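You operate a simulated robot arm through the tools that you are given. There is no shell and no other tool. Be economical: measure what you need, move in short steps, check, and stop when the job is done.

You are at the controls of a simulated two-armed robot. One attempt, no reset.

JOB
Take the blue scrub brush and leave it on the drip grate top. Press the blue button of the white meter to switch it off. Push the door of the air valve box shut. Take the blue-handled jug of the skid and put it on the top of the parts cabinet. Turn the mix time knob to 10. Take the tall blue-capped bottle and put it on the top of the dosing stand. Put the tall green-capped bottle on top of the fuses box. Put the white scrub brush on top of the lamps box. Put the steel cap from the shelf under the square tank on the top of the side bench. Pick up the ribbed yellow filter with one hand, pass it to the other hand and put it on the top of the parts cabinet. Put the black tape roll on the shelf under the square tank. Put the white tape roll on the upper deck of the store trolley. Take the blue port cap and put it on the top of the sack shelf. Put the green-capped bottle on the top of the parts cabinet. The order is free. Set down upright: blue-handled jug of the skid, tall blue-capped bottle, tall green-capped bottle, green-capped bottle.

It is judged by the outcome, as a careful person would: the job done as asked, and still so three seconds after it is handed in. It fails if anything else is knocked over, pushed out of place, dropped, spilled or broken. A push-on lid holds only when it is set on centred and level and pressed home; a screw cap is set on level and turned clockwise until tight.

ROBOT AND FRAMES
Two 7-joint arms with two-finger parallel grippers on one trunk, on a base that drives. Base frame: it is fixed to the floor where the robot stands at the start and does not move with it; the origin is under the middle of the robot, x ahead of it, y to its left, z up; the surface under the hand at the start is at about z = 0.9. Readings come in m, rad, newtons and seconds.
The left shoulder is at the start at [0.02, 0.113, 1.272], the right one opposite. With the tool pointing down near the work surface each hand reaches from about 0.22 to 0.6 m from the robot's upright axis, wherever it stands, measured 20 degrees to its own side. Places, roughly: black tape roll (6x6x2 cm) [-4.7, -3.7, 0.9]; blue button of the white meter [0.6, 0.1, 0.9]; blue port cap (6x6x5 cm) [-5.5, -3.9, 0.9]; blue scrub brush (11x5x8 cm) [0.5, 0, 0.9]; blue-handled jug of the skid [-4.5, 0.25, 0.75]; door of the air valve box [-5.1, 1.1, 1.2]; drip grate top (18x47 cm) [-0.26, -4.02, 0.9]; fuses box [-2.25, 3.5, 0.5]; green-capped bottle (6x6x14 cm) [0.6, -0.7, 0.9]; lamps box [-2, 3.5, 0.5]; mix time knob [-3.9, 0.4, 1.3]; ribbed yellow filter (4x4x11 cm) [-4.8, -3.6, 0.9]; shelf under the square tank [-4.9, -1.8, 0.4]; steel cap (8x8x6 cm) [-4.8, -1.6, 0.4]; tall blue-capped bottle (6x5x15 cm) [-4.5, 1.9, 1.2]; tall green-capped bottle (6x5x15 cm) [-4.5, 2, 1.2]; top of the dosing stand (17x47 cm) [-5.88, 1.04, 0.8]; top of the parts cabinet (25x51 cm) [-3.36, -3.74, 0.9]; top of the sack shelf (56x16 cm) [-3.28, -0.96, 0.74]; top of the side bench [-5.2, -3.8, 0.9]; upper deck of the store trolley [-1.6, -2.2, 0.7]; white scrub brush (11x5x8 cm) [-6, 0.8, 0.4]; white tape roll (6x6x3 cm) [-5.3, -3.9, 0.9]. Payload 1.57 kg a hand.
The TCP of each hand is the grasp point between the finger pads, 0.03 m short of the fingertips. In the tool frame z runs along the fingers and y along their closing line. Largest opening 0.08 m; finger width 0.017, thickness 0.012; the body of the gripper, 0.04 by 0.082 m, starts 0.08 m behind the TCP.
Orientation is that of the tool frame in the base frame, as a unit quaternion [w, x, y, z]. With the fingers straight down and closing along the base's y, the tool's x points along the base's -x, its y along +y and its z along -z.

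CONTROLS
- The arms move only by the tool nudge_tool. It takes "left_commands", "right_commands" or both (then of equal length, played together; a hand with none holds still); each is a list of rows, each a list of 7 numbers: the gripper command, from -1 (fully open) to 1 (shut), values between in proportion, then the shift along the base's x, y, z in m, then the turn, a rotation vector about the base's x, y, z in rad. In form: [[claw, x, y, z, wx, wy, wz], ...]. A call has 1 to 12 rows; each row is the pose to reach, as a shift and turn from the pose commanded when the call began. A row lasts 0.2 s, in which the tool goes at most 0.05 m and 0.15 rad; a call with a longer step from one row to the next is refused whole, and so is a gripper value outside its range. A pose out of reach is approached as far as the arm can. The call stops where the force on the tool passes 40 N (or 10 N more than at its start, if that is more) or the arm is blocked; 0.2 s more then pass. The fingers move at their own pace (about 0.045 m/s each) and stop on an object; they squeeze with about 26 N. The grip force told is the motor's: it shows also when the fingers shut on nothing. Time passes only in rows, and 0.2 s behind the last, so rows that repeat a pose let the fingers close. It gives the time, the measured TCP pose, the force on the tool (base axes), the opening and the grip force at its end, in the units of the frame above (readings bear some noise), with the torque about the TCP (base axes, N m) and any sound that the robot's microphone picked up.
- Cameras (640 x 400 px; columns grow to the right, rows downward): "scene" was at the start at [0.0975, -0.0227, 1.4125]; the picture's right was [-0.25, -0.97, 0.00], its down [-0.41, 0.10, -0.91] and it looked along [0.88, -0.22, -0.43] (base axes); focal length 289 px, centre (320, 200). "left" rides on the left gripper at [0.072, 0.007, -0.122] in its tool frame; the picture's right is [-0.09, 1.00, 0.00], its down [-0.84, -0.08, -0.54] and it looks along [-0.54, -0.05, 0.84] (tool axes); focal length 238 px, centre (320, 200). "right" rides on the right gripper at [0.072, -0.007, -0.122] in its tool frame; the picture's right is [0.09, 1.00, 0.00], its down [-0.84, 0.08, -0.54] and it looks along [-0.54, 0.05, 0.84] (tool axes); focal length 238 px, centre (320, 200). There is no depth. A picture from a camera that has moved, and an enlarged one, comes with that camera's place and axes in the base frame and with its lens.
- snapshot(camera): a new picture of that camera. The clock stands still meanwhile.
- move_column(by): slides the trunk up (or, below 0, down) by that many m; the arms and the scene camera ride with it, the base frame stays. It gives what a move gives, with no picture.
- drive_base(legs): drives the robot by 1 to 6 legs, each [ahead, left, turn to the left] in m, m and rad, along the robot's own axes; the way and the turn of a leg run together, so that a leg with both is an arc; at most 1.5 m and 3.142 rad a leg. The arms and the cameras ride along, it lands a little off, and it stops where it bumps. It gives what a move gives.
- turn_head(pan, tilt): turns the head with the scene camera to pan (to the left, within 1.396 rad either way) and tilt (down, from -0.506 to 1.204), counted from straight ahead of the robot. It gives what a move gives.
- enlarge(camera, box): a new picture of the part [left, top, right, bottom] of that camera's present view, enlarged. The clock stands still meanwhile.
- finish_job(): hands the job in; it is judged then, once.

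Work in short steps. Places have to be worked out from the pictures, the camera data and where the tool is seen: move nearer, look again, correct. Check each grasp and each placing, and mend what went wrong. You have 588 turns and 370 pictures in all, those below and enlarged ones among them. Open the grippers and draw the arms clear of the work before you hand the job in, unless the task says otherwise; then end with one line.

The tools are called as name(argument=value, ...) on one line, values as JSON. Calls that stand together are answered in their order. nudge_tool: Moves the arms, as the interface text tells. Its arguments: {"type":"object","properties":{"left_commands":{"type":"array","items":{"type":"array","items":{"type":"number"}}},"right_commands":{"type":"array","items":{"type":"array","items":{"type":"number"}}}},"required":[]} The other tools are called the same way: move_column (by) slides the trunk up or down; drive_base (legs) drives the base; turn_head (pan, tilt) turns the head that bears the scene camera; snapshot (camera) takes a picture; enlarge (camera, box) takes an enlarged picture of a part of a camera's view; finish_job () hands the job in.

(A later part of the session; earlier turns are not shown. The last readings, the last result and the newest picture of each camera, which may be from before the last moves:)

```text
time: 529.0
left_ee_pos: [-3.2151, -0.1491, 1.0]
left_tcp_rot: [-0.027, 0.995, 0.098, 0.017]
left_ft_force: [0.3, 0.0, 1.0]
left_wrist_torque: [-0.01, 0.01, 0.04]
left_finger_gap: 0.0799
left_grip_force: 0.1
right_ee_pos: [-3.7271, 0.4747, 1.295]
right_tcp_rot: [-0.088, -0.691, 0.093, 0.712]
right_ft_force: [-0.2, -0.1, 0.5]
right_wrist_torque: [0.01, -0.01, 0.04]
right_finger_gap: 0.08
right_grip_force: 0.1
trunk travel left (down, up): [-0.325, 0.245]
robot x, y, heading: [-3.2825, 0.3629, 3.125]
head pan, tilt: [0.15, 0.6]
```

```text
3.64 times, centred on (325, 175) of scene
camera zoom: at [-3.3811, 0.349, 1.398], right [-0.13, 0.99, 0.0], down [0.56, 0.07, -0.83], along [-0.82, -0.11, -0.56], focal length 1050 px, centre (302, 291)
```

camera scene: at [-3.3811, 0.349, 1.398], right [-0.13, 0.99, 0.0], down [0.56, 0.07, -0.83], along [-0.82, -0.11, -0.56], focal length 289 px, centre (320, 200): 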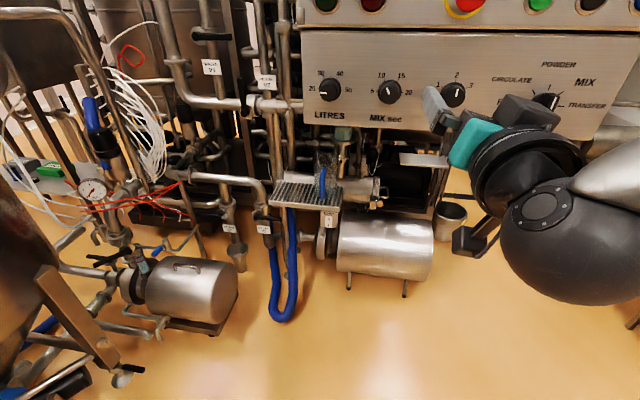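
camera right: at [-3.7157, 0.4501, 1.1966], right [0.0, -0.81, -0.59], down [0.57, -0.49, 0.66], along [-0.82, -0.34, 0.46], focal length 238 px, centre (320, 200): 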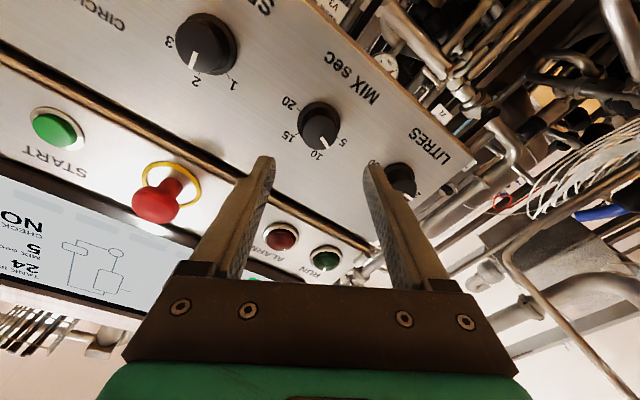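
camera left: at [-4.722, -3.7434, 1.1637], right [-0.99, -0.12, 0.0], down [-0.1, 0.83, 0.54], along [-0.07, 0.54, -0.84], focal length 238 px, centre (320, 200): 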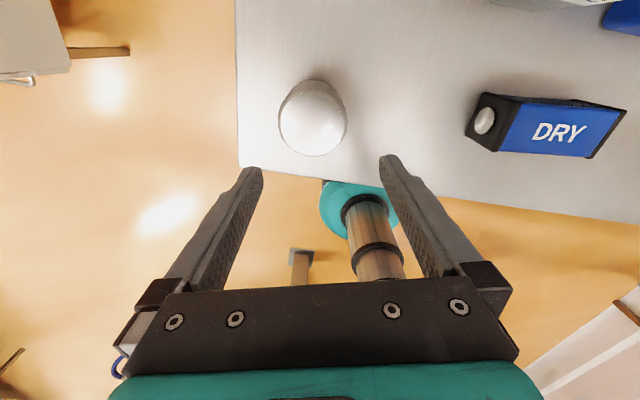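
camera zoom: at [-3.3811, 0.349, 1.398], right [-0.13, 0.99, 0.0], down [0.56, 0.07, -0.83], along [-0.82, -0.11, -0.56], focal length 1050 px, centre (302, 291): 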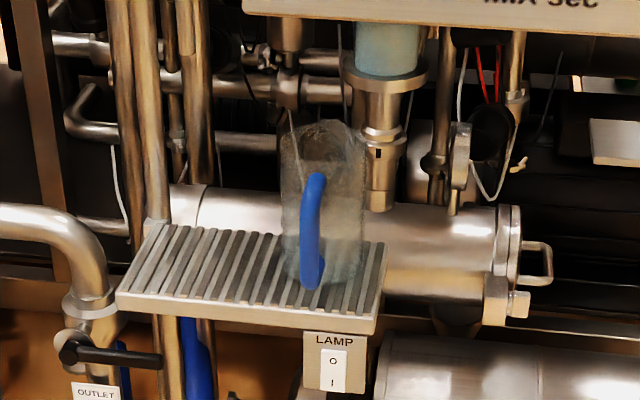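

The handle is a vertical blue bar facing me, around [-4.375, 0.227, 0.80]. I'll lower the trunk, level the roll, and move in under the panel with the hand pointing forward.

move_column(by=-0.32)

nudge_tool(right_commands=[[-1, -0.01, 0, 0, 0.13, 0, 0], [-1, -0.02, 0, 0, 0.255, 0, 0]])

drive_base(legs=[[0, 0.26, 0.01], [0.25, 0, 0]])

snapshot(camera="right")

snapshot(camera="scene")

```text
time: 532.2
left_ee_pos: [-3.2144, -0.1485, 0.6791]
left_tcp_rot: [-0.026, 0.995, 0.099, 0.016]
left_ft_force: [-0.4, 0.8, -0.1]
left_wrist_torque: [-0.01, -0.01, 0.01]
left_finger_gap: 0.0799
left_grip_force: 0.0
right_ee_pos: [-3.727, 0.4751, 0.9756]
right_tcp_rot: [-0.088, -0.69, 0.094, 0.712]
right_ft_force: [-0.6, 0.7, -0.2]
right_wrist_torque: [0.0, 0.03, -0.01]
right_finger_gap: 0.0799
right_grip_force: 0.0
trunk travel left (down, up): [-0.005, 0.565]
robot x, y, heading: [-3.2793, 0.3562, 3.124]
head pan, tilt: [0.15, 0.6]
```

```text
time: 532.8
left_ee_pos: [-3.2129, -0.1489, 0.6797]
left_tcp_rot: [-0.026, 0.995, 0.099, 0.017]
left_ft_force: [-0.7, 1.0, 1.5]
left_wrist_torque: [-0.02, 0.01, -0.02]
left_finger_gap: 0.08
left_grip_force: 0.0
right_ee_pos: [-3.7454, 0.4702, 0.9786]
right_tcp_rot: [0.002, -0.698, 0.002, 0.716]
right_ft_force: [-0.7, 0.0, 0.0]
right_wrist_torque: [-0.02, 0.0, 0.02]
right_finger_gap: 0.0803
right_grip_force: 0.1
right hand out of reach, approached as far as the arm can: row 2
trunk travel left (down, up): [-0.005, 0.565]
robot x, y, heading: [-3.2826, 0.3582, 3.124]
head pan, tilt: [0.15, 0.6]
```

```text
time: 536.1
left_ee_pos: [-3.4705, -0.3981, 0.6797]
left_tcp_rot: [-0.025, 0.995, 0.097, 0.016]
left_ft_force: [0.2, 0.5, 0.4]
left_wrist_torque: [0.02, 0.02, 0.03]
left_finger_gap: 0.08
left_grip_force: 0.1
right_ee_pos: [-4.0001, 0.2207, 0.9805]
right_tcp_rot: [0.003, -0.697, 0.004, 0.717]
right_ft_force: [-0.2, -0.7, 0.5]
right_wrist_torque: [0.01, -0.02, -0.01]
right_finger_gap: 0.0801
right_grip_force: 0.1
trunk travel left (down, up): [-0.005, 0.565]
robot x, y, heading: [-3.5347, 0.1097, 3.124]
head pan, tilt: [0.15, 0.6]
```

```text
182 pictures are left
camera right: at [-3.8794, 0.2263, 0.9039], right [-0.01, -1.0, -0.09], down [0.56, -0.08, 0.82], along [-0.83, -0.04, 0.56], focal length 238 px, centre (320, 200)
```

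right: 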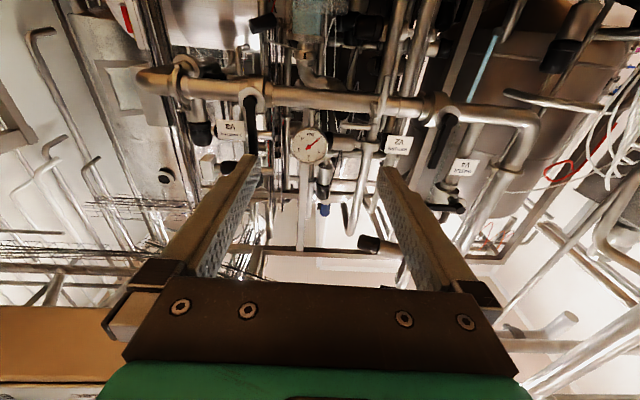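

```text
181 pictures are left
camera scene: at [-3.6367, 0.0987, 1.0779], right [-0.13, 0.99, 0.0], down [0.56, 0.07, -0.83], along [-0.82, -0.11, -0.56], focal length 289 px, centre (320, 200)
```

scene: 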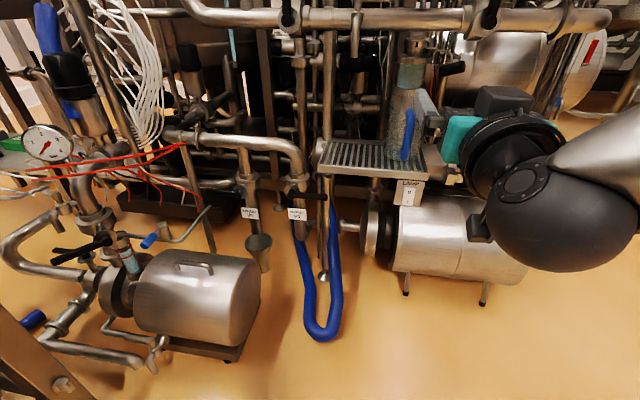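

Triangulated the handle at [-4.372, 0.227, 0.801]. I'll move the base in 0.2 m, pitch the fingers 25° downward (keeps the camera clear of the grate), and line up short of the handle.

drive_base(legs=[[0.2, 0, 0.015]])

nudge_tool(right_commands=[[-0.6, 0, 0.002, -0.02, 0, -0.11, 0], [-0.6, 0, 0.004, -0.045, 0, -0.22, 0], [-0.6, 0, 0.006, -0.07, 0, -0.33, 0], [-0.6, -0.01, 0.006, -0.1, 0, -0.44, 0], [-0.6, -0.03, 0.006, -0.13, 0, -0.44, 0]])

snapshot(camera="scene")

```text
time: 537.8
left_ee_pos: [-3.6598, -0.3965, 0.6793]
left_tcp_rot: [-0.029, 0.994, 0.105, 0.013]
left_ft_force: [-0.1, -0.3, -0.5]
left_wrist_torque: [0.02, -0.02, 0.01]
left_finger_gap: 0.0803
left_grip_force: 0.0
right_ee_pos: [-4.1948, 0.2163, 0.9785]
right_tcp_rot: [-0.003, -0.698, -0.001, 0.716]
right_ft_force: [-0.7, -0.1, -0.1]
right_wrist_torque: [-0.01, 0.0, -0.03]
right_finger_gap: 0.0799
right_grip_force: 0.1
trunk travel left (down, up): [-0.005, 0.565]
robot x, y, heading: [-3.7316, 0.1129, 3.138]
head pan, tilt: [0.15, 0.6]
stopped in leg 1: the robot was blocked; the commanded pose is now the measured one
```

```text
time: 539.0
left_ee_pos: [-3.6619, -0.3956, 0.6785]
left_tcp_rot: [-0.027, 0.994, 0.105, 0.016]
left_ft_force: [-0.1, -0.3, -0.1]
left_wrist_torque: [-0.01, 0.0, 0.0]
left_finger_gap: 0.0802
left_grip_force: 0.0
right_ee_pos: [-4.2324, 0.2236, 0.8475]
right_tcp_rot: [0.002, 0.839, -0.001, -0.545]
right_ft_force: [0.0, 0.5, 0.2]
right_wrist_torque: [0.02, 0.01, 0.0]
right_finger_gap: 0.0639
right_grip_force: 0.1
trunk travel left (down, up): [-0.005, 0.565]
robot x, y, heading: [-3.7336, 0.1101, 3.133]
head pan, tilt: [0.15, 0.6]
```

```text
180 pictures are left
camera scene: at [-3.8347, 0.0993, 1.0779], right [-0.14, 0.99, 0.0], down [0.56, 0.08, -0.82], along [-0.82, -0.12, -0.57], focal length 289 px, centre (320, 200)
```

scene: 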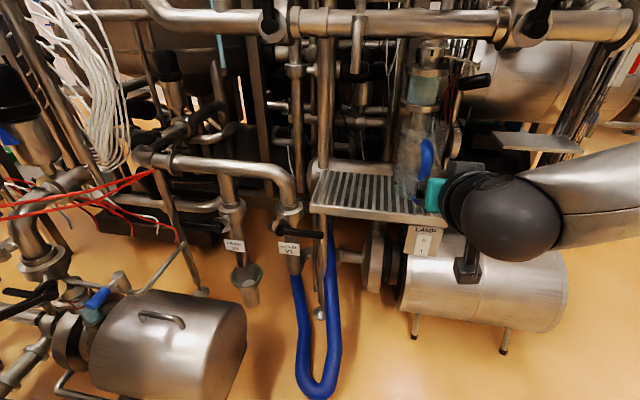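

Approach along the tool direction, stopping 4 cm short to verify with the hand camera.

nudge_tool(right_commands=[[-0.6, -0.03, 0.002, -0.012, 0, 0, 0], [-0.6, -0.06, 0.003, -0.024, 0, 0, 0], [-0.6, -0.085, 0.003, -0.034, 0, 0, 0]])

snapshot(camera="right")

enlarge(camera="scene", box=[360, 80, 520, 260])

```text
time: 539.8
left_ee_pos: [-3.6613, -0.3966, 0.6798]
left_tcp_rot: [-0.027, 0.994, 0.105, 0.016]
left_ft_force: [-0.7, -0.4, -0.6]
left_wrist_torque: [-0.01, -0.02, -0.02]
left_finger_gap: 0.0797
left_grip_force: 0.1
right_ee_pos: [-4.3167, 0.2249, 0.8127]
right_tcp_rot: [0.002, 0.838, -0.001, -0.546]
right_ft_force: [0.4, -0.2, 0.3]
right_wrist_torque: [-0.01, 0.02, -0.01]
right_finger_gap: 0.0642
right_grip_force: 0.1
trunk travel left (down, up): [-0.005, 0.565]
robot x, y, heading: [-3.7336, 0.1107, 3.134]
head pan, tilt: [0.15, 0.6]
```

```text
179 pictures are left
camera right: at [-4.1746, 0.2328, 0.7969], right [0.04, -1.0, -0.08], down [0.16, -0.07, 0.99], along [-0.99, -0.05, 0.15], focal length 238 px, centre (320, 200)
```

right: 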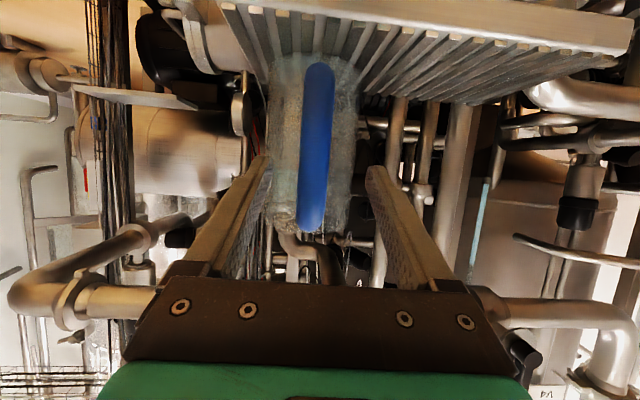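

```text
2.22 times, centred on (440, 170) of scene
camera zoom: at [-3.8343, 0.099, 1.0779], right [-0.14, 0.99, 0.0], down [0.56, 0.08, -0.83], along [-0.82, -0.12, -0.56], focal length 642 px, centre (53, 267)
```

zoom: 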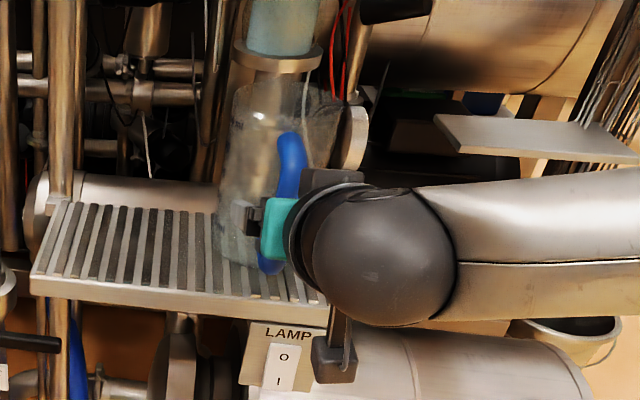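

The handle is centred between the fingers. Advance the last 4.5 cm and grip.

nudge_tool(right_commands=[[-0.6, -0.025, 0.0, -0.01, 0, 0, 0], [-0.6, -0.045, 0.0, -0.018, 0, 0, 0], [0, -0.045, 0.0, -0.018, 0, 0, 0], [1, -0.045, 0.0, -0.018, 0, 0, 0], [1, -0.045, 0.0, -0.018, 0, 0, 0], [1, -0.045, 0.0, -0.018, 0, 0, 0]])

snapshot(camera="right")

```text
time: 541.1
left_ee_pos: [-3.6599, -0.397, 0.6791]
left_tcp_rot: [-0.027, 0.994, 0.104, 0.015]
left_ft_force: [0.6, -1.2, -0.4]
left_wrist_torque: [-0.01, 0.02, -0.01]
left_finger_gap: 0.0804
left_grip_force: 0.1
right_ee_pos: [-4.3596, 0.2272, 0.7952]
right_tcp_rot: [0.003, 0.838, 0.0, -0.545]
right_ft_force: [0.1, 0.0, 0.0]
right_wrist_torque: [0.03, 0.03, 0.01]
right_finger_gap: 0.0214
right_grip_force: 25.8
trunk travel left (down, up): [-0.005, 0.565]
robot x, y, heading: [-3.7366, 0.1135, 3.133]
head pan, tilt: [0.15, 0.6]
```

```text
177 pictures are left
camera right: at [-4.2181, 0.2331, 0.7783], right [0.04, -1.0, -0.08], down [0.16, -0.07, 0.99], along [-0.99, -0.05, 0.15], focal length 238 px, centre (320, 200)
```

right: 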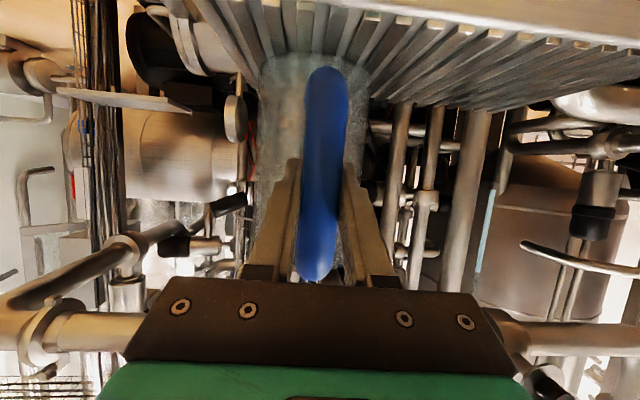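

Handle gripped (gap 0.021). Lift 1 cm and check for sag.

nudge_tool(right_commands=[[1, 0, 0, 0.005, 0, 0, 0], [1, 0, 0, 0.01, 0, 0, 0], [1, 0, 0, 0.012, 0, 0, 0]])

snapshot(camera="right")

```text
time: 542.0
left_ee_pos: [-3.662, -0.3949, 0.6792]
left_tcp_rot: [-0.027, 0.994, 0.105, 0.015]
left_ft_force: [0.0, 0.1, 0.1]
left_wrist_torque: [-0.02, 0.01, -0.01]
left_finger_gap: 0.0801
left_grip_force: 0.0
right_ee_pos: [-4.3592, 0.2268, 0.8075]
right_tcp_rot: [0.002, 0.839, -0.001, -0.545]
right_ft_force: [0.0, 0.7, -1.1]
right_wrist_torque: [0.01, -0.09, 0.0]
right_finger_gap: 0.0208
right_grip_force: 26.1
trunk travel left (down, up): [-0.005, 0.565]
robot x, y, heading: [-3.7358, 0.1116, 3.137]
head pan, tilt: [0.15, 0.6]
```

```text
176 pictures are left
camera right: at [-4.2177, 0.2331, 0.7909], right [0.04, -1.0, -0.08], down [0.16, -0.07, 0.99], along [-0.99, -0.05, 0.15], focal length 238 px, centre (320, 200)
```

right: 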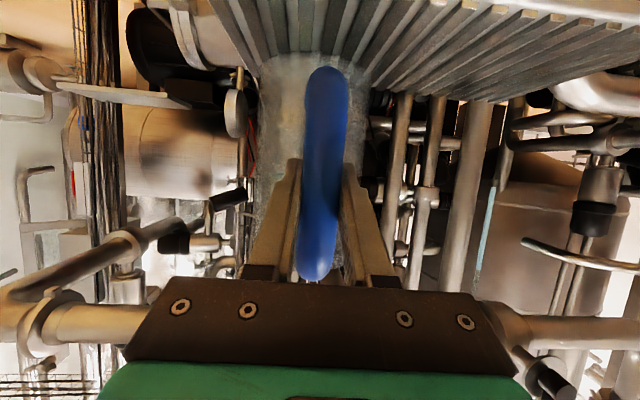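

The jug is light and holds steady. Back straight out from the skid.

drive_base(legs=[[-0.45, 0, 0]])

snapshot(camera="scene")

```text
time: 544.7
left_ee_pos: [-3.2097, -0.4003, 0.6802]
left_tcp_rot: [-0.027, 0.994, 0.103, 0.016]
left_ft_force: [0.1, 0.1, 0.7]
left_wrist_torque: [-0.03, 0.01, 0.03]
left_finger_gap: 0.08
left_grip_force: 0.0
right_ee_pos: [-3.9057, 0.2259, 0.8075]
right_tcp_rot: [0.001, 0.839, -0.003, -0.545]
right_ft_force: [0.7, 0.3, -1.9]
right_wrist_torque: [0.01, -0.09, 0.02]
right_finger_gap: 0.0209
right_grip_force: 26.0
trunk travel left (down, up): [-0.005, 0.565]
robot x, y, heading: [-3.2824, 0.1119, 3.13]
head pan, tilt: [0.15, 0.6]
```

```text
175 pictures are left
camera scene: at [-3.381, 0.096, 1.0779], right [-0.14, 0.99, 0.0], down [0.56, 0.08, -0.82], along [-0.82, -0.12, -0.57], focal length 289 px, centre (320, 200)
```

scene: 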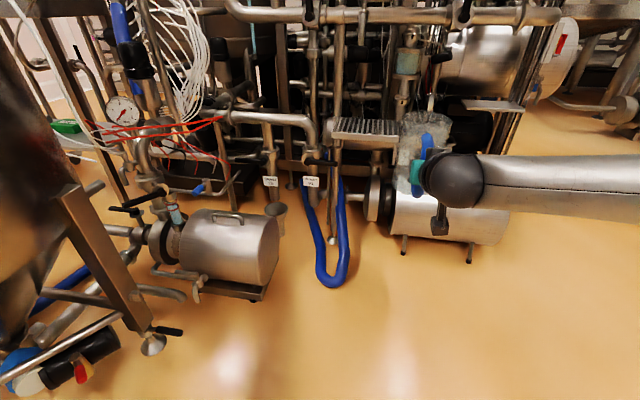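

I'll draw the jug in 0.12 m, back up a little more, and then strafe north into the open before raising the trunk.

nudge_tool(right_commands=[[1, 0.03, 0.0, 0.005, 0, 0, 0], [1, 0.06, 0.0, 0.01, 0, 0, 0], [1, 0.09, 0.0, 0.015, 0, 0, 0], [1, 0.115, 0.0, 0.02, 0, 0, 0]])

drive_base(legs=[[-0.15, 0, 0], [0, -1.35, 0]])

move_column(by=0.32)

snapshot(camera="scene")

```text
time: 545.7
left_ee_pos: [-3.2102, -0.4003, 0.68]
left_tcp_rot: [-0.027, 0.994, 0.102, 0.015]
left_ft_force: [0.2, -0.2, -0.3]
left_wrist_torque: [0.0, -0.01, 0.0]
left_finger_gap: 0.0799
left_grip_force: 0.0
right_ee_pos: [-3.79, 0.2238, 0.8269]
right_tcp_rot: [0.002, 0.838, -0.001, -0.546]
right_ft_force: [0.5, -0.1, -1.8]
right_wrist_torque: [-0.04, -0.08, 0.0]
right_finger_gap: 0.0213
right_grip_force: 26.3
trunk travel left (down, up): [-0.005, 0.565]
robot x, y, heading: [-3.2768, 0.1121, 3.132]
head pan, tilt: [0.15, 0.6]
```

```text
time: 553.5
left_ee_pos: [-3.0492, 0.9681, 0.6797]
left_tcp_rot: [-0.027, 0.995, 0.099, 0.016]
left_ft_force: [-0.3, 0.1, 0.4]
left_wrist_torque: [0.01, -0.04, 0.03]
left_finger_gap: 0.08
left_grip_force: 0.1
right_ee_pos: [-3.6244, 1.5973, 0.8267]
right_tcp_rot: [-0.001, 0.838, -0.006, -0.545]
right_ft_force: [-0.1, -1.0, -1.1]
right_wrist_torque: [0.05, -0.12, 0.01]
right_finger_gap: 0.0212
right_grip_force: 26.2
trunk travel left (down, up): [-0.005, 0.565]
robot x, y, heading: [-3.1142, 1.4773, 3.128]
head pan, tilt: [0.15, 0.6]
```

```text
time: 556.7
left_ee_pos: [-3.0491, 0.9678, 0.999]
left_tcp_rot: [-0.027, 0.995, 0.099, 0.015]
left_ft_force: [-0.1, 0.6, 0.0]
left_wrist_torque: [0.02, -0.02, 0.0]
left_finger_gap: 0.0799
left_grip_force: 0.1
right_ee_pos: [-3.6246, 1.5977, 1.1463]
right_tcp_rot: [-0.001, 0.838, -0.006, -0.545]
right_ft_force: [0.5, 0.1, -4.6]
right_wrist_torque: [0.01, -0.36, 0.08]
right_finger_gap: 0.0209
right_grip_force: 25.9
trunk travel left (down, up): [-0.325, 0.245]
robot x, y, heading: [-3.1154, 1.4748, 3.121]
head pan, tilt: [0.15, 0.6]
```

```text
174 pictures are left
camera scene: at [-3.2158, 1.4653, 1.3978], right [-0.13, 0.99, 0.0], down [0.56, 0.07, -0.82], along [-0.82, -0.11, -0.57], focal length 289 px, centre (320, 200)
```

scene: 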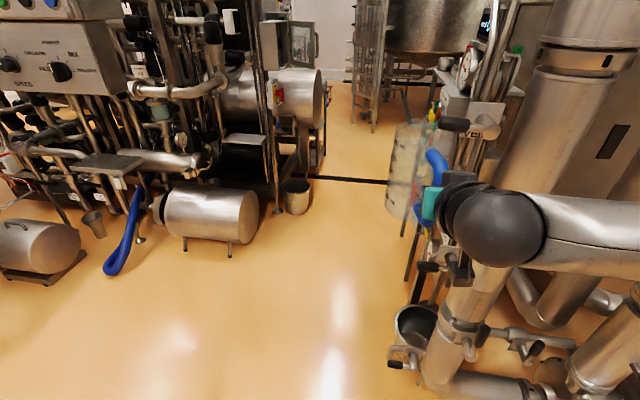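

The force rose slightly on raising: the jug may be touching a valve on the separator. Lower a little and move away south.

move_column(by=-0.1)

drive_base(legs=[[0, 0.25, 0.01]])

snapshot(camera="right")

snapshot(camera="scene")

```text
time: 558.0
left_ee_pos: [-3.0485, 0.9687, 0.8991]
left_tcp_rot: [-0.027, 0.995, 0.098, 0.015]
left_ft_force: [0.2, -0.8, 0.2]
left_wrist_torque: [0.0, 0.01, 0.01]
left_finger_gap: 0.08
left_grip_force: 0.1
right_ee_pos: [-3.6241, 1.5969, 1.0456]
right_tcp_rot: [-0.002, 0.838, -0.007, -0.545]
right_ft_force: [-0.7, -0.3, -1.4]
right_wrist_torque: [0.04, -0.09, -0.03]
right_finger_gap: 0.021
right_grip_force: 26.0
trunk travel left (down, up): [-0.225, 0.345]
robot x, y, heading: [-3.1168, 1.4769, 3.128]
head pan, tilt: [0.15, 0.6]
```

```text
time: 559.8
left_ee_pos: [-3.0489, 0.719, 0.8987]
left_tcp_rot: [-0.027, 0.994, 0.102, 0.016]
left_ft_force: [0.4, -0.3, 0.4]
left_wrist_torque: [0.01, -0.01, 0.0]
left_finger_gap: 0.0801
left_grip_force: 0.1
right_ee_pos: [-3.6276, 1.3434, 1.0459]
right_tcp_rot: [0.0, 0.838, -0.003, -0.545]
right_ft_force: [-0.5, -0.3, -2.1]
right_wrist_torque: [0.0, -0.12, -0.02]
right_finger_gap: 0.0211
right_grip_force: 26.5
trunk travel left (down, up): [-0.225, 0.345]
robot x, y, heading: [-3.1217, 1.2294, 3.125]
head pan, tilt: [0.15, 0.6]
```

```text
173 pictures are left
camera right: at [-3.4871, 1.3501, 1.0303], right [0.03, -1.0, -0.08], down [0.16, -0.07, 0.99], along [-0.99, -0.04, 0.15], focal length 238 px, centre (320, 200)
```

right: 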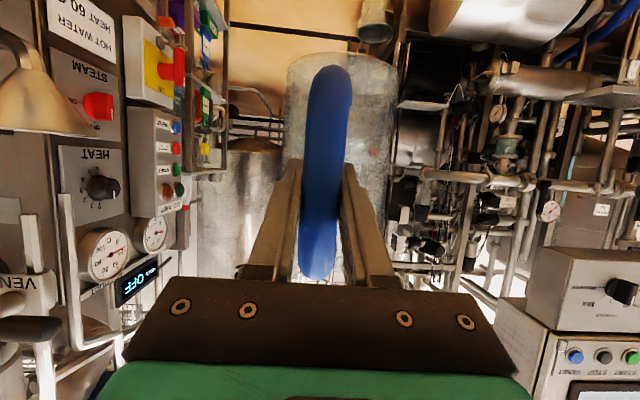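

```text
172 pictures are left
camera scene: at [-3.219, 1.2149, 1.2979], right [-0.14, 0.99, 0.0], down [0.56, 0.08, -0.82], along [-0.82, -0.11, -0.57], focal length 289 px, centre (320, 200)
```

scene: 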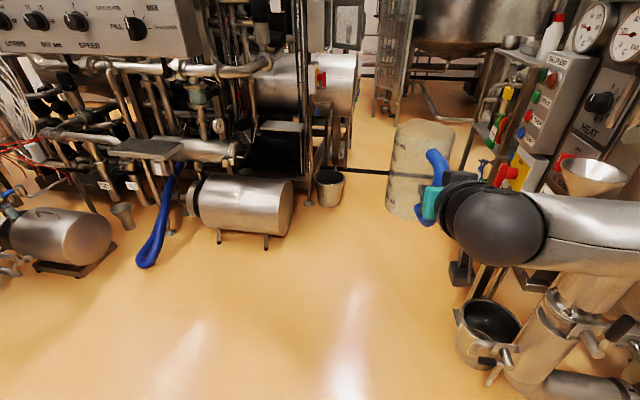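

Jug free and upright. Check for a direct way south from here by looking left.

turn_head(pan=1.39, tilt=0.35)

snapshot(camera="scene")

```text
time: 561.2
left_ee_pos: [-3.0478, 0.719, 0.8991]
left_tcp_rot: [-0.027, 0.994, 0.102, 0.016]
left_ft_force: [-0.2, -0.8, 0.1]
left_wrist_torque: [-0.01, -0.03, 0.0]
left_finger_gap: 0.0799
left_grip_force: 0.1
right_ee_pos: [-3.6273, 1.3452, 1.0469]
right_tcp_rot: [0.001, 0.839, -0.003, -0.545]
right_ft_force: [-0.9, -0.4, -1.8]
right_wrist_torque: [0.03, -0.11, 0.01]
right_finger_gap: 0.0208
right_grip_force: 25.9
trunk travel left (down, up): [-0.225, 0.345]
robot x, y, heading: [-3.1172, 1.2235, 3.132]
head pan, tilt: [1.389, 0.351]
```

```text
171 pictures are left
camera scene: at [-3.1494, 1.1364, 1.3207], right [-0.98, 0.19, 0.0], down [0.07, 0.34, -0.94], along [-0.18, -0.92, -0.34], focal length 289 px, centre (320, 200)
```

scene: 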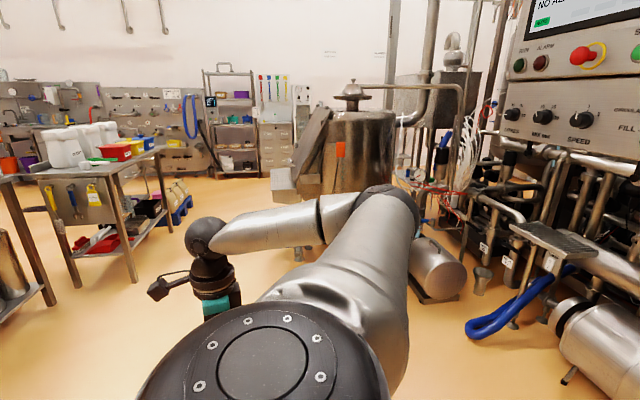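

There's a clear lane south between the box table and the sack-tip station, leading to the parts cabinet. I'll raise the trunk for clearance, turn south and drive the lane.

move_column(by=0.34)

drive_base(legs=[[-0.4, 0, 0], [0, 0, 1.575], [0, 0.12, 0], [1.2, 0, 0]])

turn_head(pan=0, tilt=0.6)

snapshot(camera="scene")

```text
time: 564.6
left_ee_pos: [-3.0478, 0.7194, 1.2397]
left_tcp_rot: [-0.027, 0.994, 0.103, 0.015]
left_ft_force: [0.4, 0.3, -0.6]
left_wrist_torque: [0.01, -0.01, 0.03]
left_finger_gap: 0.0799
left_grip_force: 0.1
right_ee_pos: [-3.6293, 1.344, 1.3857]
right_tcp_rot: [0.001, 0.839, -0.003, -0.544]
right_ft_force: [-0.5, -0.3, -1.6]
right_wrist_torque: [0.01, -0.13, 0.0]
right_finger_gap: 0.0211
right_grip_force: 25.8
trunk travel left (down, up): [-0.565, 0.005]
robot x, y, heading: [-3.1176, 1.2275, 3.13]
head pan, tilt: [1.389, 0.351]
```

```text
time: 577.5
left_ee_pos: [-2.105, 0.0837, 1.2386]
left_tcp_rot: [-0.03, 0.626, 0.779, -0.008]
left_ft_force: [0.0, -0.4, 0.1]
left_wrist_torque: [-0.02, -0.01, 0.03]
left_finger_gap: 0.08
left_grip_force: 0.0
right_ee_pos: [-2.7236, -0.5031, 1.3873]
right_tcp_rot: [0.388, 0.592, 0.594, -0.382]
right_ft_force: [1.1, 0.8, -1.3]
right_wrist_torque: [0.12, 0.0, 0.03]
right_finger_gap: 0.0211
right_grip_force: 25.9
trunk travel left (down, up): [-0.565, 0.005]
robot x, y, heading: [-2.6112, 0.0065, -1.571]
head pan, tilt: [1.389, 0.351]
```

```text
time: 579.0
left_ee_pos: [-2.1033, 0.0849, 1.2393]
left_tcp_rot: [-0.031, 0.627, 0.778, -0.009]
left_ft_force: [-0.5, 0.2, 0.1]
left_wrist_torque: [0.01, 0.02, -0.01]
left_finger_gap: 0.0802
left_grip_force: 0.0
right_ee_pos: [-2.7223, -0.5014, 1.3871]
right_tcp_rot: [0.387, 0.592, 0.594, -0.382]
right_ft_force: [0.3, -0.1, -1.2]
right_wrist_torque: [0.1, 0.01, 0.02]
right_finger_gap: 0.0211
right_grip_force: 26.3
trunk travel left (down, up): [-0.565, 0.005]
robot x, y, heading: [-2.6113, 0.0081, -1.568]
head pan, tilt: [0.0, 0.6]
```

```text
170 pictures are left
camera scene: at [-2.6135, -0.0909, 1.6379], right [-1.0, 0.0, 0.0], down [0.0, 0.56, -0.83], along [0.0, -0.83, -0.56], focal length 289 px, centre (320, 200)
```

scene: 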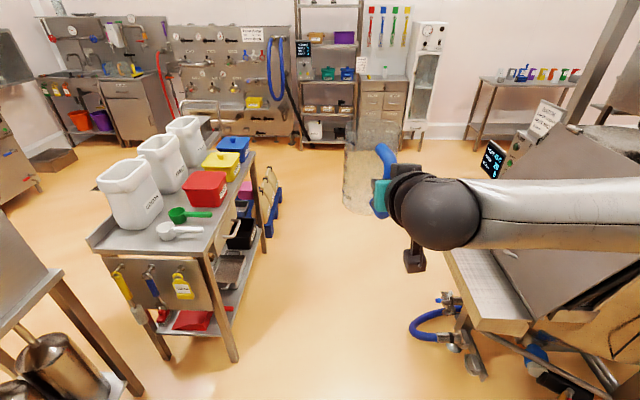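

Lane is clear. Drive down it and strafe to face the right part of the cabinet top.

drive_base(legs=[[1.4, 0, 0], [1.4, 0, 0], [0, -0.78, 0]])

move_column(by=-0.22)

turn_head(pan=-0.05, tilt=0.55)

snapshot(camera="scene")

```text
time: 596.4
left_ee_pos: [-2.9357, -2.6912, 1.2389]
left_tcp_rot: [-0.03, 0.63, 0.776, -0.008]
left_ft_force: [-0.5, -0.3, -0.1]
left_wrist_torque: [-0.02, 0.01, -0.02]
left_finger_gap: 0.0803
left_grip_force: 0.0
right_ee_pos: [-3.5621, -3.2714, 1.3858]
right_tcp_rot: [0.386, 0.595, 0.591, -0.384]
right_ft_force: [-0.5, -0.6, -1.0]
right_wrist_torque: [0.11, 0.01, 0.02]
right_finger_gap: 0.0212
right_grip_force: 26.0
trunk travel left (down, up): [-0.565, 0.005]
robot x, y, heading: [-3.4433, -2.7612, -1.581]
head pan, tilt: [0.0, 0.6]
```

```text
time: 598.7
left_ee_pos: [-2.9363, -2.6917, 1.0183]
left_tcp_rot: [-0.031, 0.631, 0.775, -0.008]
left_ft_force: [-0.4, -1.0, -0.3]
left_wrist_torque: [0.02, -0.03, 0.0]
left_finger_gap: 0.0799
left_grip_force: 0.1
right_ee_pos: [-3.56, -3.272, 1.1664]
right_tcp_rot: [0.386, 0.595, 0.591, -0.385]
right_ft_force: [-0.8, -0.5, -0.7]
right_wrist_torque: [0.09, 0.03, 0.02]
right_finger_gap: 0.0211
right_grip_force: 26.2
trunk travel left (down, up): [-0.345, 0.225]
robot x, y, heading: [-3.4442, -2.7627, -1.58]
head pan, tilt: [0.0, 0.6]
```

```text
time: 599.3
left_ee_pos: [-2.9357, -2.6914, 1.0185]
left_tcp_rot: [-0.031, 0.63, 0.776, -0.008]
left_ft_force: [0.8, -1.4, -0.1]
left_wrist_torque: [0.03, 0.01, 0.04]
left_finger_gap: 0.08
left_grip_force: 0.1
right_ee_pos: [-3.5603, -3.273, 1.1667]
right_tcp_rot: [0.386, 0.595, 0.591, -0.384]
right_ft_force: [0.2, 0.4, -0.4]
right_wrist_torque: [0.14, 0.04, 0.03]
right_finger_gap: 0.0214
right_grip_force: 26.0
trunk travel left (down, up): [-0.345, 0.225]
robot x, y, heading: [-3.4472, -2.7629, -1.581]
head pan, tilt: [-0.051, 0.55]
```

```text
169 pictures are left
camera scene: at [-3.4516, -2.8628, 1.4224], right [-1.0, 0.06, 0.0], down [0.03, 0.52, -0.85], along [-0.05, -0.85, -0.52], focal length 289 px, centre (320, 200)
```

scene: 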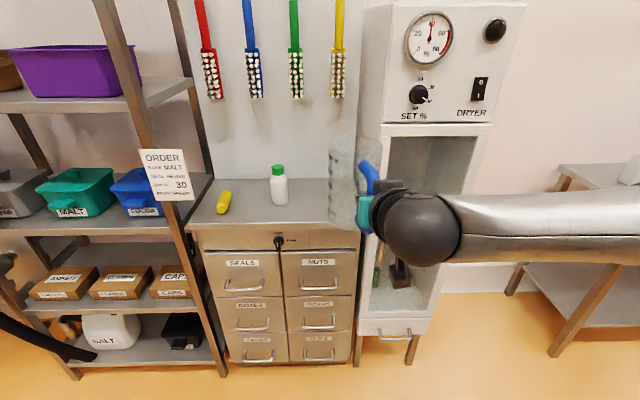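

The right section of the top is free. Shift left 7 cm and drive in, then look.

drive_base(legs=[[0, 0.07, 0.01], [0.33, 0, 0]])

nudge_tool(right_commands=[[1, 0, 0, -0.04, 0, 0, 0], [1, 0, -0.01, -0.08, 0, 0, 0], [1, 0, -0.03, -0.11, 0, 0, 0], [1, 0, -0.05, -0.14, 0, 0, 0]])

snapshot(camera="scene")

```text
time: 602.1
left_ee_pos: [-2.868, -3.0291, 1.0186]
left_tcp_rot: [-0.031, 0.628, 0.778, -0.007]
left_ft_force: [-0.4, 0.2, 0.7]
left_wrist_torque: [0.01, -0.03, 0.01]
left_finger_gap: 0.0799
left_grip_force: 0.1
right_ee_pos: [-3.4895, -3.6146, 1.166]
right_tcp_rot: [0.387, 0.593, 0.593, -0.383]
right_ft_force: [0.9, 0.9, -2.2]
right_wrist_torque: [0.1, 0.02, -0.03]
right_finger_gap: 0.021
right_grip_force: 25.7
trunk travel left (down, up): [-0.345, 0.225]
robot x, y, heading: [-3.3741, -3.1034, -1.568]
head pan, tilt: [-0.051, 0.55]
```

```text
time: 603.1
left_ee_pos: [-2.8694, -3.0268, 1.0204]
left_tcp_rot: [-0.029, 0.628, 0.777, -0.007]
left_ft_force: [0.0, 0.0, 0.4]
left_wrist_torque: [-0.01, -0.07, 0.03]
left_finger_gap: 0.08
left_grip_force: 0.1
right_ee_pos: [-3.4619, -3.6728, 1.0477]
right_tcp_rot: [0.375, 0.602, 0.591, -0.384]
right_ft_force: [-1.7, 0.7, -1.0]
right_wrist_torque: [0.09, 0.0, 0.0]
right_finger_gap: 0.0212
right_grip_force: 25.8
right hand out of reach, approached as far as the arm can: row 2, 3, 4
trunk travel left (down, up): [-0.345, 0.225]
robot x, y, heading: [-3.375, -3.1048, -1.573]
head pan, tilt: [-0.051, 0.55]
```

```text
168 pictures are left
camera scene: at [-3.3858, -3.2016, 1.4225], right [-1.0, 0.05, 0.0], down [0.03, 0.52, -0.85], along [-0.04, -0.85, -0.52], focal length 289 px, centre (320, 200)
```

scene: 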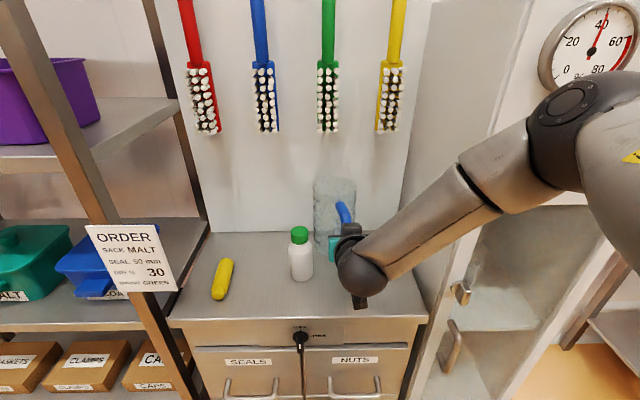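

The arm hit a limit and drifted toward the bottle. I'll strafe right 4 cm and use the trunk to lower instead.

drive_base(legs=[[0, -0.04, 0]])

move_column(by=-0.05)

enlarge(camera="scene", box=[180, 170, 440, 350])

snapshot(camera="right")

```text
time: 604.0
left_ee_pos: [-2.9082, -3.0293, 1.0196]
left_tcp_rot: [-0.03, 0.628, 0.778, -0.007]
left_ft_force: [-0.7, 0.4, 0.3]
left_wrist_torque: [0.03, -0.01, -0.02]
left_finger_gap: 0.0801
left_grip_force: 0.0
right_ee_pos: [-3.4988, -3.6726, 1.0485]
right_tcp_rot: [0.375, 0.601, 0.592, -0.384]
right_ft_force: [-1.2, 0.3, -2.2]
right_wrist_torque: [0.09, 0.0, 0.0]
right_finger_gap: 0.0213
right_grip_force: 26.0
trunk travel left (down, up): [-0.345, 0.225]
robot x, y, heading: [-3.4175, -3.1007, -1.572]
head pan, tilt: [-0.051, 0.55]
```

```text
time: 605.0
left_ee_pos: [-2.9075, -3.0274, 0.9696]
left_tcp_rot: [-0.03, 0.629, 0.777, -0.008]
left_ft_force: [-1.1, 1.0, 0.1]
left_wrist_torque: [0.03, -0.02, -0.03]
left_finger_gap: 0.0799
left_grip_force: 0.1
right_ee_pos: [-3.497, -3.6738, 1.0011]
right_tcp_rot: [0.377, 0.6, 0.591, -0.386]
right_ft_force: [0.0, 1.2, 4.2]
right_wrist_torque: [-0.71, -0.06, -0.02]
right_finger_gap: 0.0211
right_grip_force: 25.4
trunk travel left (down, up): [-0.295, 0.275]
robot x, y, heading: [-3.4135, -3.0994, -1.574]
head pan, tilt: [-0.051, 0.55]
```

```text
2.22 times, centred on (310, 260) of scene
camera zoom: at [-3.4219, -3.2021, 1.3725], right [-1.0, 0.05, 0.0], down [0.03, 0.52, -0.85], along [-0.05, -0.85, -0.52], focal length 642 px, centre (342, 67)
```

zoom: 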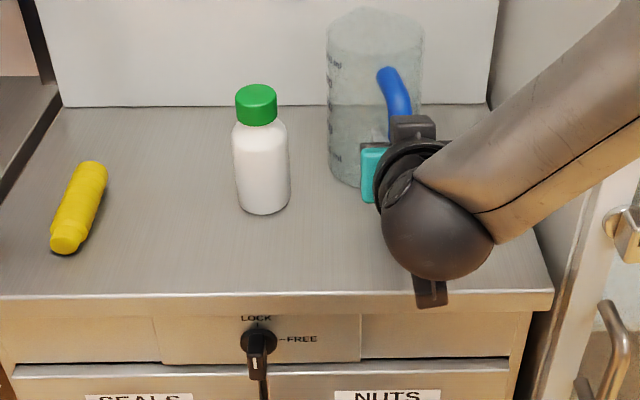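

```text
166 pictures are left
camera right: at [-3.5008, -3.5325, 0.9862], right [1.0, 0.02, -0.09], down [0.08, 0.14, 0.99], along [0.03, -0.99, 0.14], focal length 238 px, centre (320, 200)
```

right: 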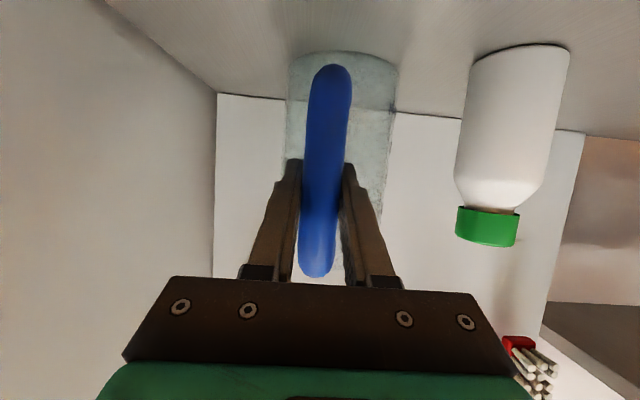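

A light upward force shows the jug is just touching down. Lower a further centimetre in two small steps.

move_column(by=-0.008)

move_column(by=-0.008)

enlarge(camera="scene", box=[270, 170, 440, 300])

```text
time: 605.5
left_ee_pos: [-2.9073, -3.0273, 0.9606]
left_tcp_rot: [-0.029, 0.628, 0.778, -0.008]
left_ft_force: [0.2, 0.2, 0.3]
left_wrist_torque: [-0.01, 0.02, 0.02]
left_finger_gap: 0.0798
left_grip_force: 0.1
right_ee_pos: [-3.4982, -3.6731, 0.9935]
right_tcp_rot: [0.377, 0.6, 0.59, -0.386]
right_ft_force: [-0.7, 4.8, 17.0]
right_wrist_torque: [-0.28, -0.1, 0.02]
right_finger_gap: 0.0213
right_grip_force: 25.8
trunk travel left (down, up): [-0.287, 0.283]
robot x, y, heading: [-3.4173, -3.103, -1.57]
head pan, tilt: [-0.051, 0.55]
```

```text
time: 606.1
left_ee_pos: [-2.9069, -3.0273, 0.9528]
left_tcp_rot: [-0.03, 0.628, 0.778, -0.008]
left_ft_force: [-0.5, 0.2, 0.1]
left_wrist_torque: [0.03, -0.02, -0.02]
left_finger_gap: 0.08
left_grip_force: 0.0
right_ee_pos: [-3.4973, -3.6729, 0.9822]
right_tcp_rot: [0.375, 0.6, 0.592, -0.385]
right_ft_force: [0.2, 2.5, 11.7]
right_wrist_torque: [-0.44, -0.11, 0.02]
right_finger_gap: 0.0209
right_grip_force: 25.5
trunk travel left (down, up): [-0.279, 0.291]
robot x, y, heading: [-3.4149, -3.1059, -1.575]
head pan, tilt: [-0.051, 0.55]
```

```text
3.08 times, centred on (355, 235) of scene
camera zoom: at [-3.4218, -3.2014, 1.3565], right [-1.0, 0.05, 0.0], down [0.03, 0.52, -0.85], along [-0.05, -0.85, -0.52], focal length 888 px, centre (212, 92)
```

zoom: 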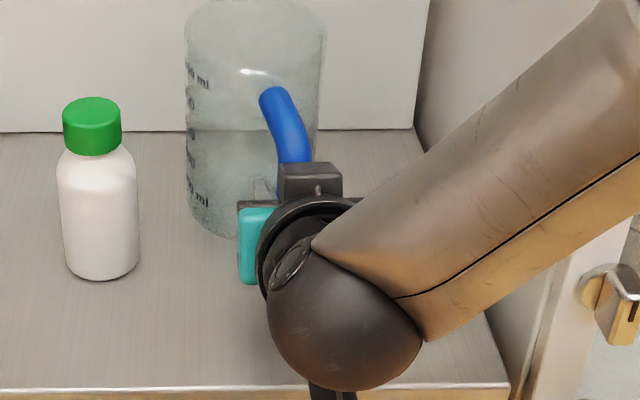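

The jug is resting. Open the fingers and back out along the approach direction.

nudge_tool(right_commands=[[0.3, 0, 0, 0, 0, 0, 0], [-0.4, 0, 0, 0, 0, 0, 0], [-0.6, 0, 0, 0, 0, 0, 0], [-0.6, 0, 0.02, 0.005, 0, 0, 0], [-0.6, 0, 0.05, 0.015, 0, 0, 0]])

drive_base(legs=[[-0.3, 0, 0]])

snapshot(camera="scene")

```text
time: 607.3
left_ee_pos: [-2.907, -3.0277, 0.9526]
left_tcp_rot: [-0.03, 0.628, 0.777, -0.009]
left_ft_force: [-0.7, -0.3, -0.1]
left_wrist_torque: [0.02, 0.01, 0.01]
left_finger_gap: 0.08
left_grip_force: 0.1
right_ee_pos: [-3.4974, -3.6211, 0.9978]
right_tcp_rot: [0.375, 0.601, 0.592, -0.385]
right_ft_force: [0.0, 0.1, 0.4]
right_wrist_torque: [0.0, 0.02, 0.02]
right_finger_gap: 0.0641
right_grip_force: 0.0
trunk travel left (down, up): [-0.279, 0.291]
robot x, y, heading: [-3.4189, -3.1037, -1.572]
head pan, tilt: [-0.051, 0.55]
```

```text
time: 609.3
left_ee_pos: [-2.9063, -2.7298, 0.953]
left_tcp_rot: [-0.03, 0.628, 0.777, -0.008]
left_ft_force: [-0.3, 0.6, -0.4]
left_wrist_torque: [-0.01, 0.0, -0.01]
left_finger_gap: 0.0801
left_grip_force: 0.0
right_ee_pos: [-3.4968, -3.3214, 0.998]
right_tcp_rot: [0.376, 0.6, 0.592, -0.385]
right_ft_force: [0.2, 0.6, 0.0]
right_wrist_torque: [-0.02, 0.0, -0.01]
right_finger_gap: 0.064
right_grip_force: 0.0
trunk travel left (down, up): [-0.279, 0.291]
robot x, y, heading: [-3.4143, -2.8059, -1.58]
head pan, tilt: [-0.051, 0.55]
```

```text
164 pictures are left
camera scene: at [-3.4208, -2.9036, 1.3565], right [-1.0, 0.06, 0.0], down [0.03, 0.52, -0.85], along [-0.05, -0.85, -0.52], focal length 289 px, centre (320, 200)
```

scene: 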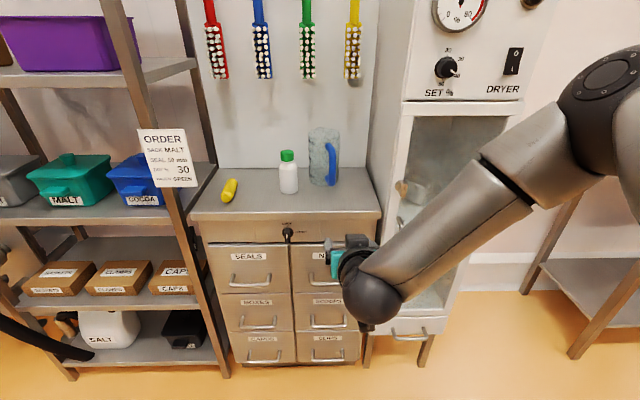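

All three items stand on the parts cabinet. Now pitch the right hand back down (well extended, to keep its posture) for the port cap.

nudge_tool(right_commands=[[-1, 0, 0, 0.01, 0.13, 0, 0.003], [-1, 0, 0, 0.02, 0.26, 0, 0.007], [-1, 0, 0, 0.03, 0.39, 0, 0.01], [-1, 0, 0, 0.05, 0.52, 0, 0.014], [-1, 0, 0, 0.07, 0.65, 0, 0.017], [-1, 0, 0, 0.09, 0.78, 0, 0.02], [-1, 0, 0, 0.11, 0.91, 0, 0.024], [-1, 0, 0, 0.13, 1.04, 0, 0.027], [-1, 0, 0, 0.15, 1.137, 0, 0.03]])

snapshot(camera="scene")

```text
time: 611.3
left_ee_pos: [-2.9065, -2.7305, 0.9528]
left_tcp_rot: [-0.03, 0.629, 0.777, -0.008]
left_ft_force: [0.4, -0.5, 0.7]
left_wrist_torque: [0.0, 0.01, -0.02]
left_finger_gap: 0.0799
left_grip_force: 0.0
right_ee_pos: [-3.4952, -3.3214, 1.1475]
right_tcp_rot: [-0.004, 0.7, 0.715, 0.002]
right_ft_force: [0.6, 0.7, -0.1]
right_wrist_torque: [0.03, 0.04, -0.03]
right_finger_gap: 0.0799
right_grip_force: 0.0
trunk travel left (down, up): [-0.279, 0.291]
robot x, y, heading: [-3.4135, -2.8081, -1.575]
head pan, tilt: [-0.051, 0.55]
```

```text
163 pictures are left
camera scene: at [-3.4204, -2.9043, 1.3564], right [-1.0, 0.06, 0.0], down [0.03, 0.52, -0.85], along [-0.05, -0.85, -0.52], focal length 289 px, centre (320, 200)
```

scene: 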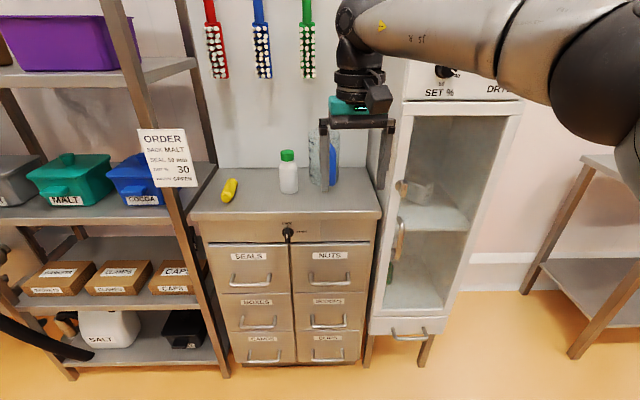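

Right arm is in its normal posture. Pull it in, strafe west to the bench opposite the port cap, and close in.

nudge_tool(right_commands=[[-1, -0.01, 0.04, 0.01, 0, 0, 0], [-1, -0.02, 0.08, 0.02, 0, 0, 0], [-1, -0.03, 0.12, 0.03, 0, 0, 0], [-1, -0.04, 0.16, 0.04, 0, 0, 0]])

drive_base(legs=[[0.07, 0, 0], [0, -1.0, 0], [0, -0.95, 0], [0.3, 0, 0]])

turn_head(pan=-0.1, tilt=0.8)

snapshot(camera="scene")

```text
time: 612.3
left_ee_pos: [-2.905, -2.73, 0.9531]
left_tcp_rot: [-0.03, 0.629, 0.777, -0.008]
left_ft_force: [-0.5, -0.1, -0.3]
left_wrist_torque: [0.03, 0.02, -0.01]
left_finger_gap: 0.0801
left_grip_force: 0.1
right_ee_pos: [-3.5372, -3.1613, 1.1898]
right_tcp_rot: [-0.002, 0.7, 0.714, -0.001]
right_ft_force: [0.7, 0.1, 0.8]
right_wrist_torque: [-0.04, -0.05, 0.0]
right_finger_gap: 0.08
right_grip_force: 0.2
trunk travel left (down, up): [-0.279, 0.291]
robot x, y, heading: [-3.4131, -2.8074, -1.577]
head pan, tilt: [-0.051, 0.55]
```

```text
time: 624.4
left_ee_pos: [-4.8743, -3.0877, 0.9542]
left_tcp_rot: [-0.031, 0.638, 0.769, -0.007]
left_ft_force: [-0.3, 0.3, -0.3]
left_wrist_torque: [-0.01, 0.0, 0.01]
left_finger_gap: 0.08
left_grip_force: 0.1
right_ee_pos: [-5.517, -3.5035, 1.1892]
right_tcp_rot: [-0.003, 0.709, 0.705, 0.0]
right_ft_force: [0.3, -0.7, -0.1]
right_wrist_torque: [0.02, -0.02, 0.03]
right_finger_gap: 0.08
right_grip_force: 0.1
trunk travel left (down, up): [-0.279, 0.291]
robot x, y, heading: [-5.3873, -3.1479, -1.603]
head pan, tilt: [-0.051, 0.55]
```

```text
time: 625.2
left_ee_pos: [-4.8753, -3.0857, 0.9528]
left_tcp_rot: [-0.03, 0.638, 0.769, -0.007]
left_ft_force: [-0.7, -0.9, 0.6]
left_wrist_torque: [0.01, 0.02, 0.02]
left_finger_gap: 0.0799
left_grip_force: 0.1
right_ee_pos: [-5.5162, -3.5013, 1.1895]
right_tcp_rot: [-0.002, 0.709, 0.706, 0.0]
right_ft_force: [-1.0, -0.3, 0.6]
right_wrist_torque: [-0.02, 0.01, -0.01]
right_finger_gap: 0.0801
right_grip_force: 0.0
trunk travel left (down, up): [-0.279, 0.291]
robot x, y, heading: [-5.3841, -3.1471, -1.6]
head pan, tilt: [-0.099, 0.799]
```

```text
162 pictures are left
camera scene: at [-5.3973, -3.2378, 1.3351], right [-0.99, 0.13, 0.0], down [0.09, 0.71, -0.7], along [-0.09, -0.69, -0.72], focal length 289 px, centre (320, 200)
```

scene: 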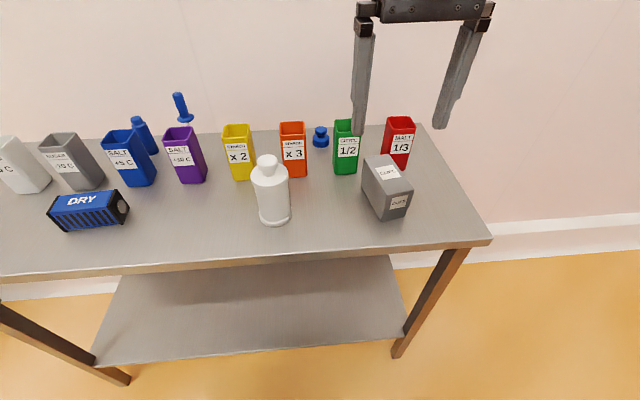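

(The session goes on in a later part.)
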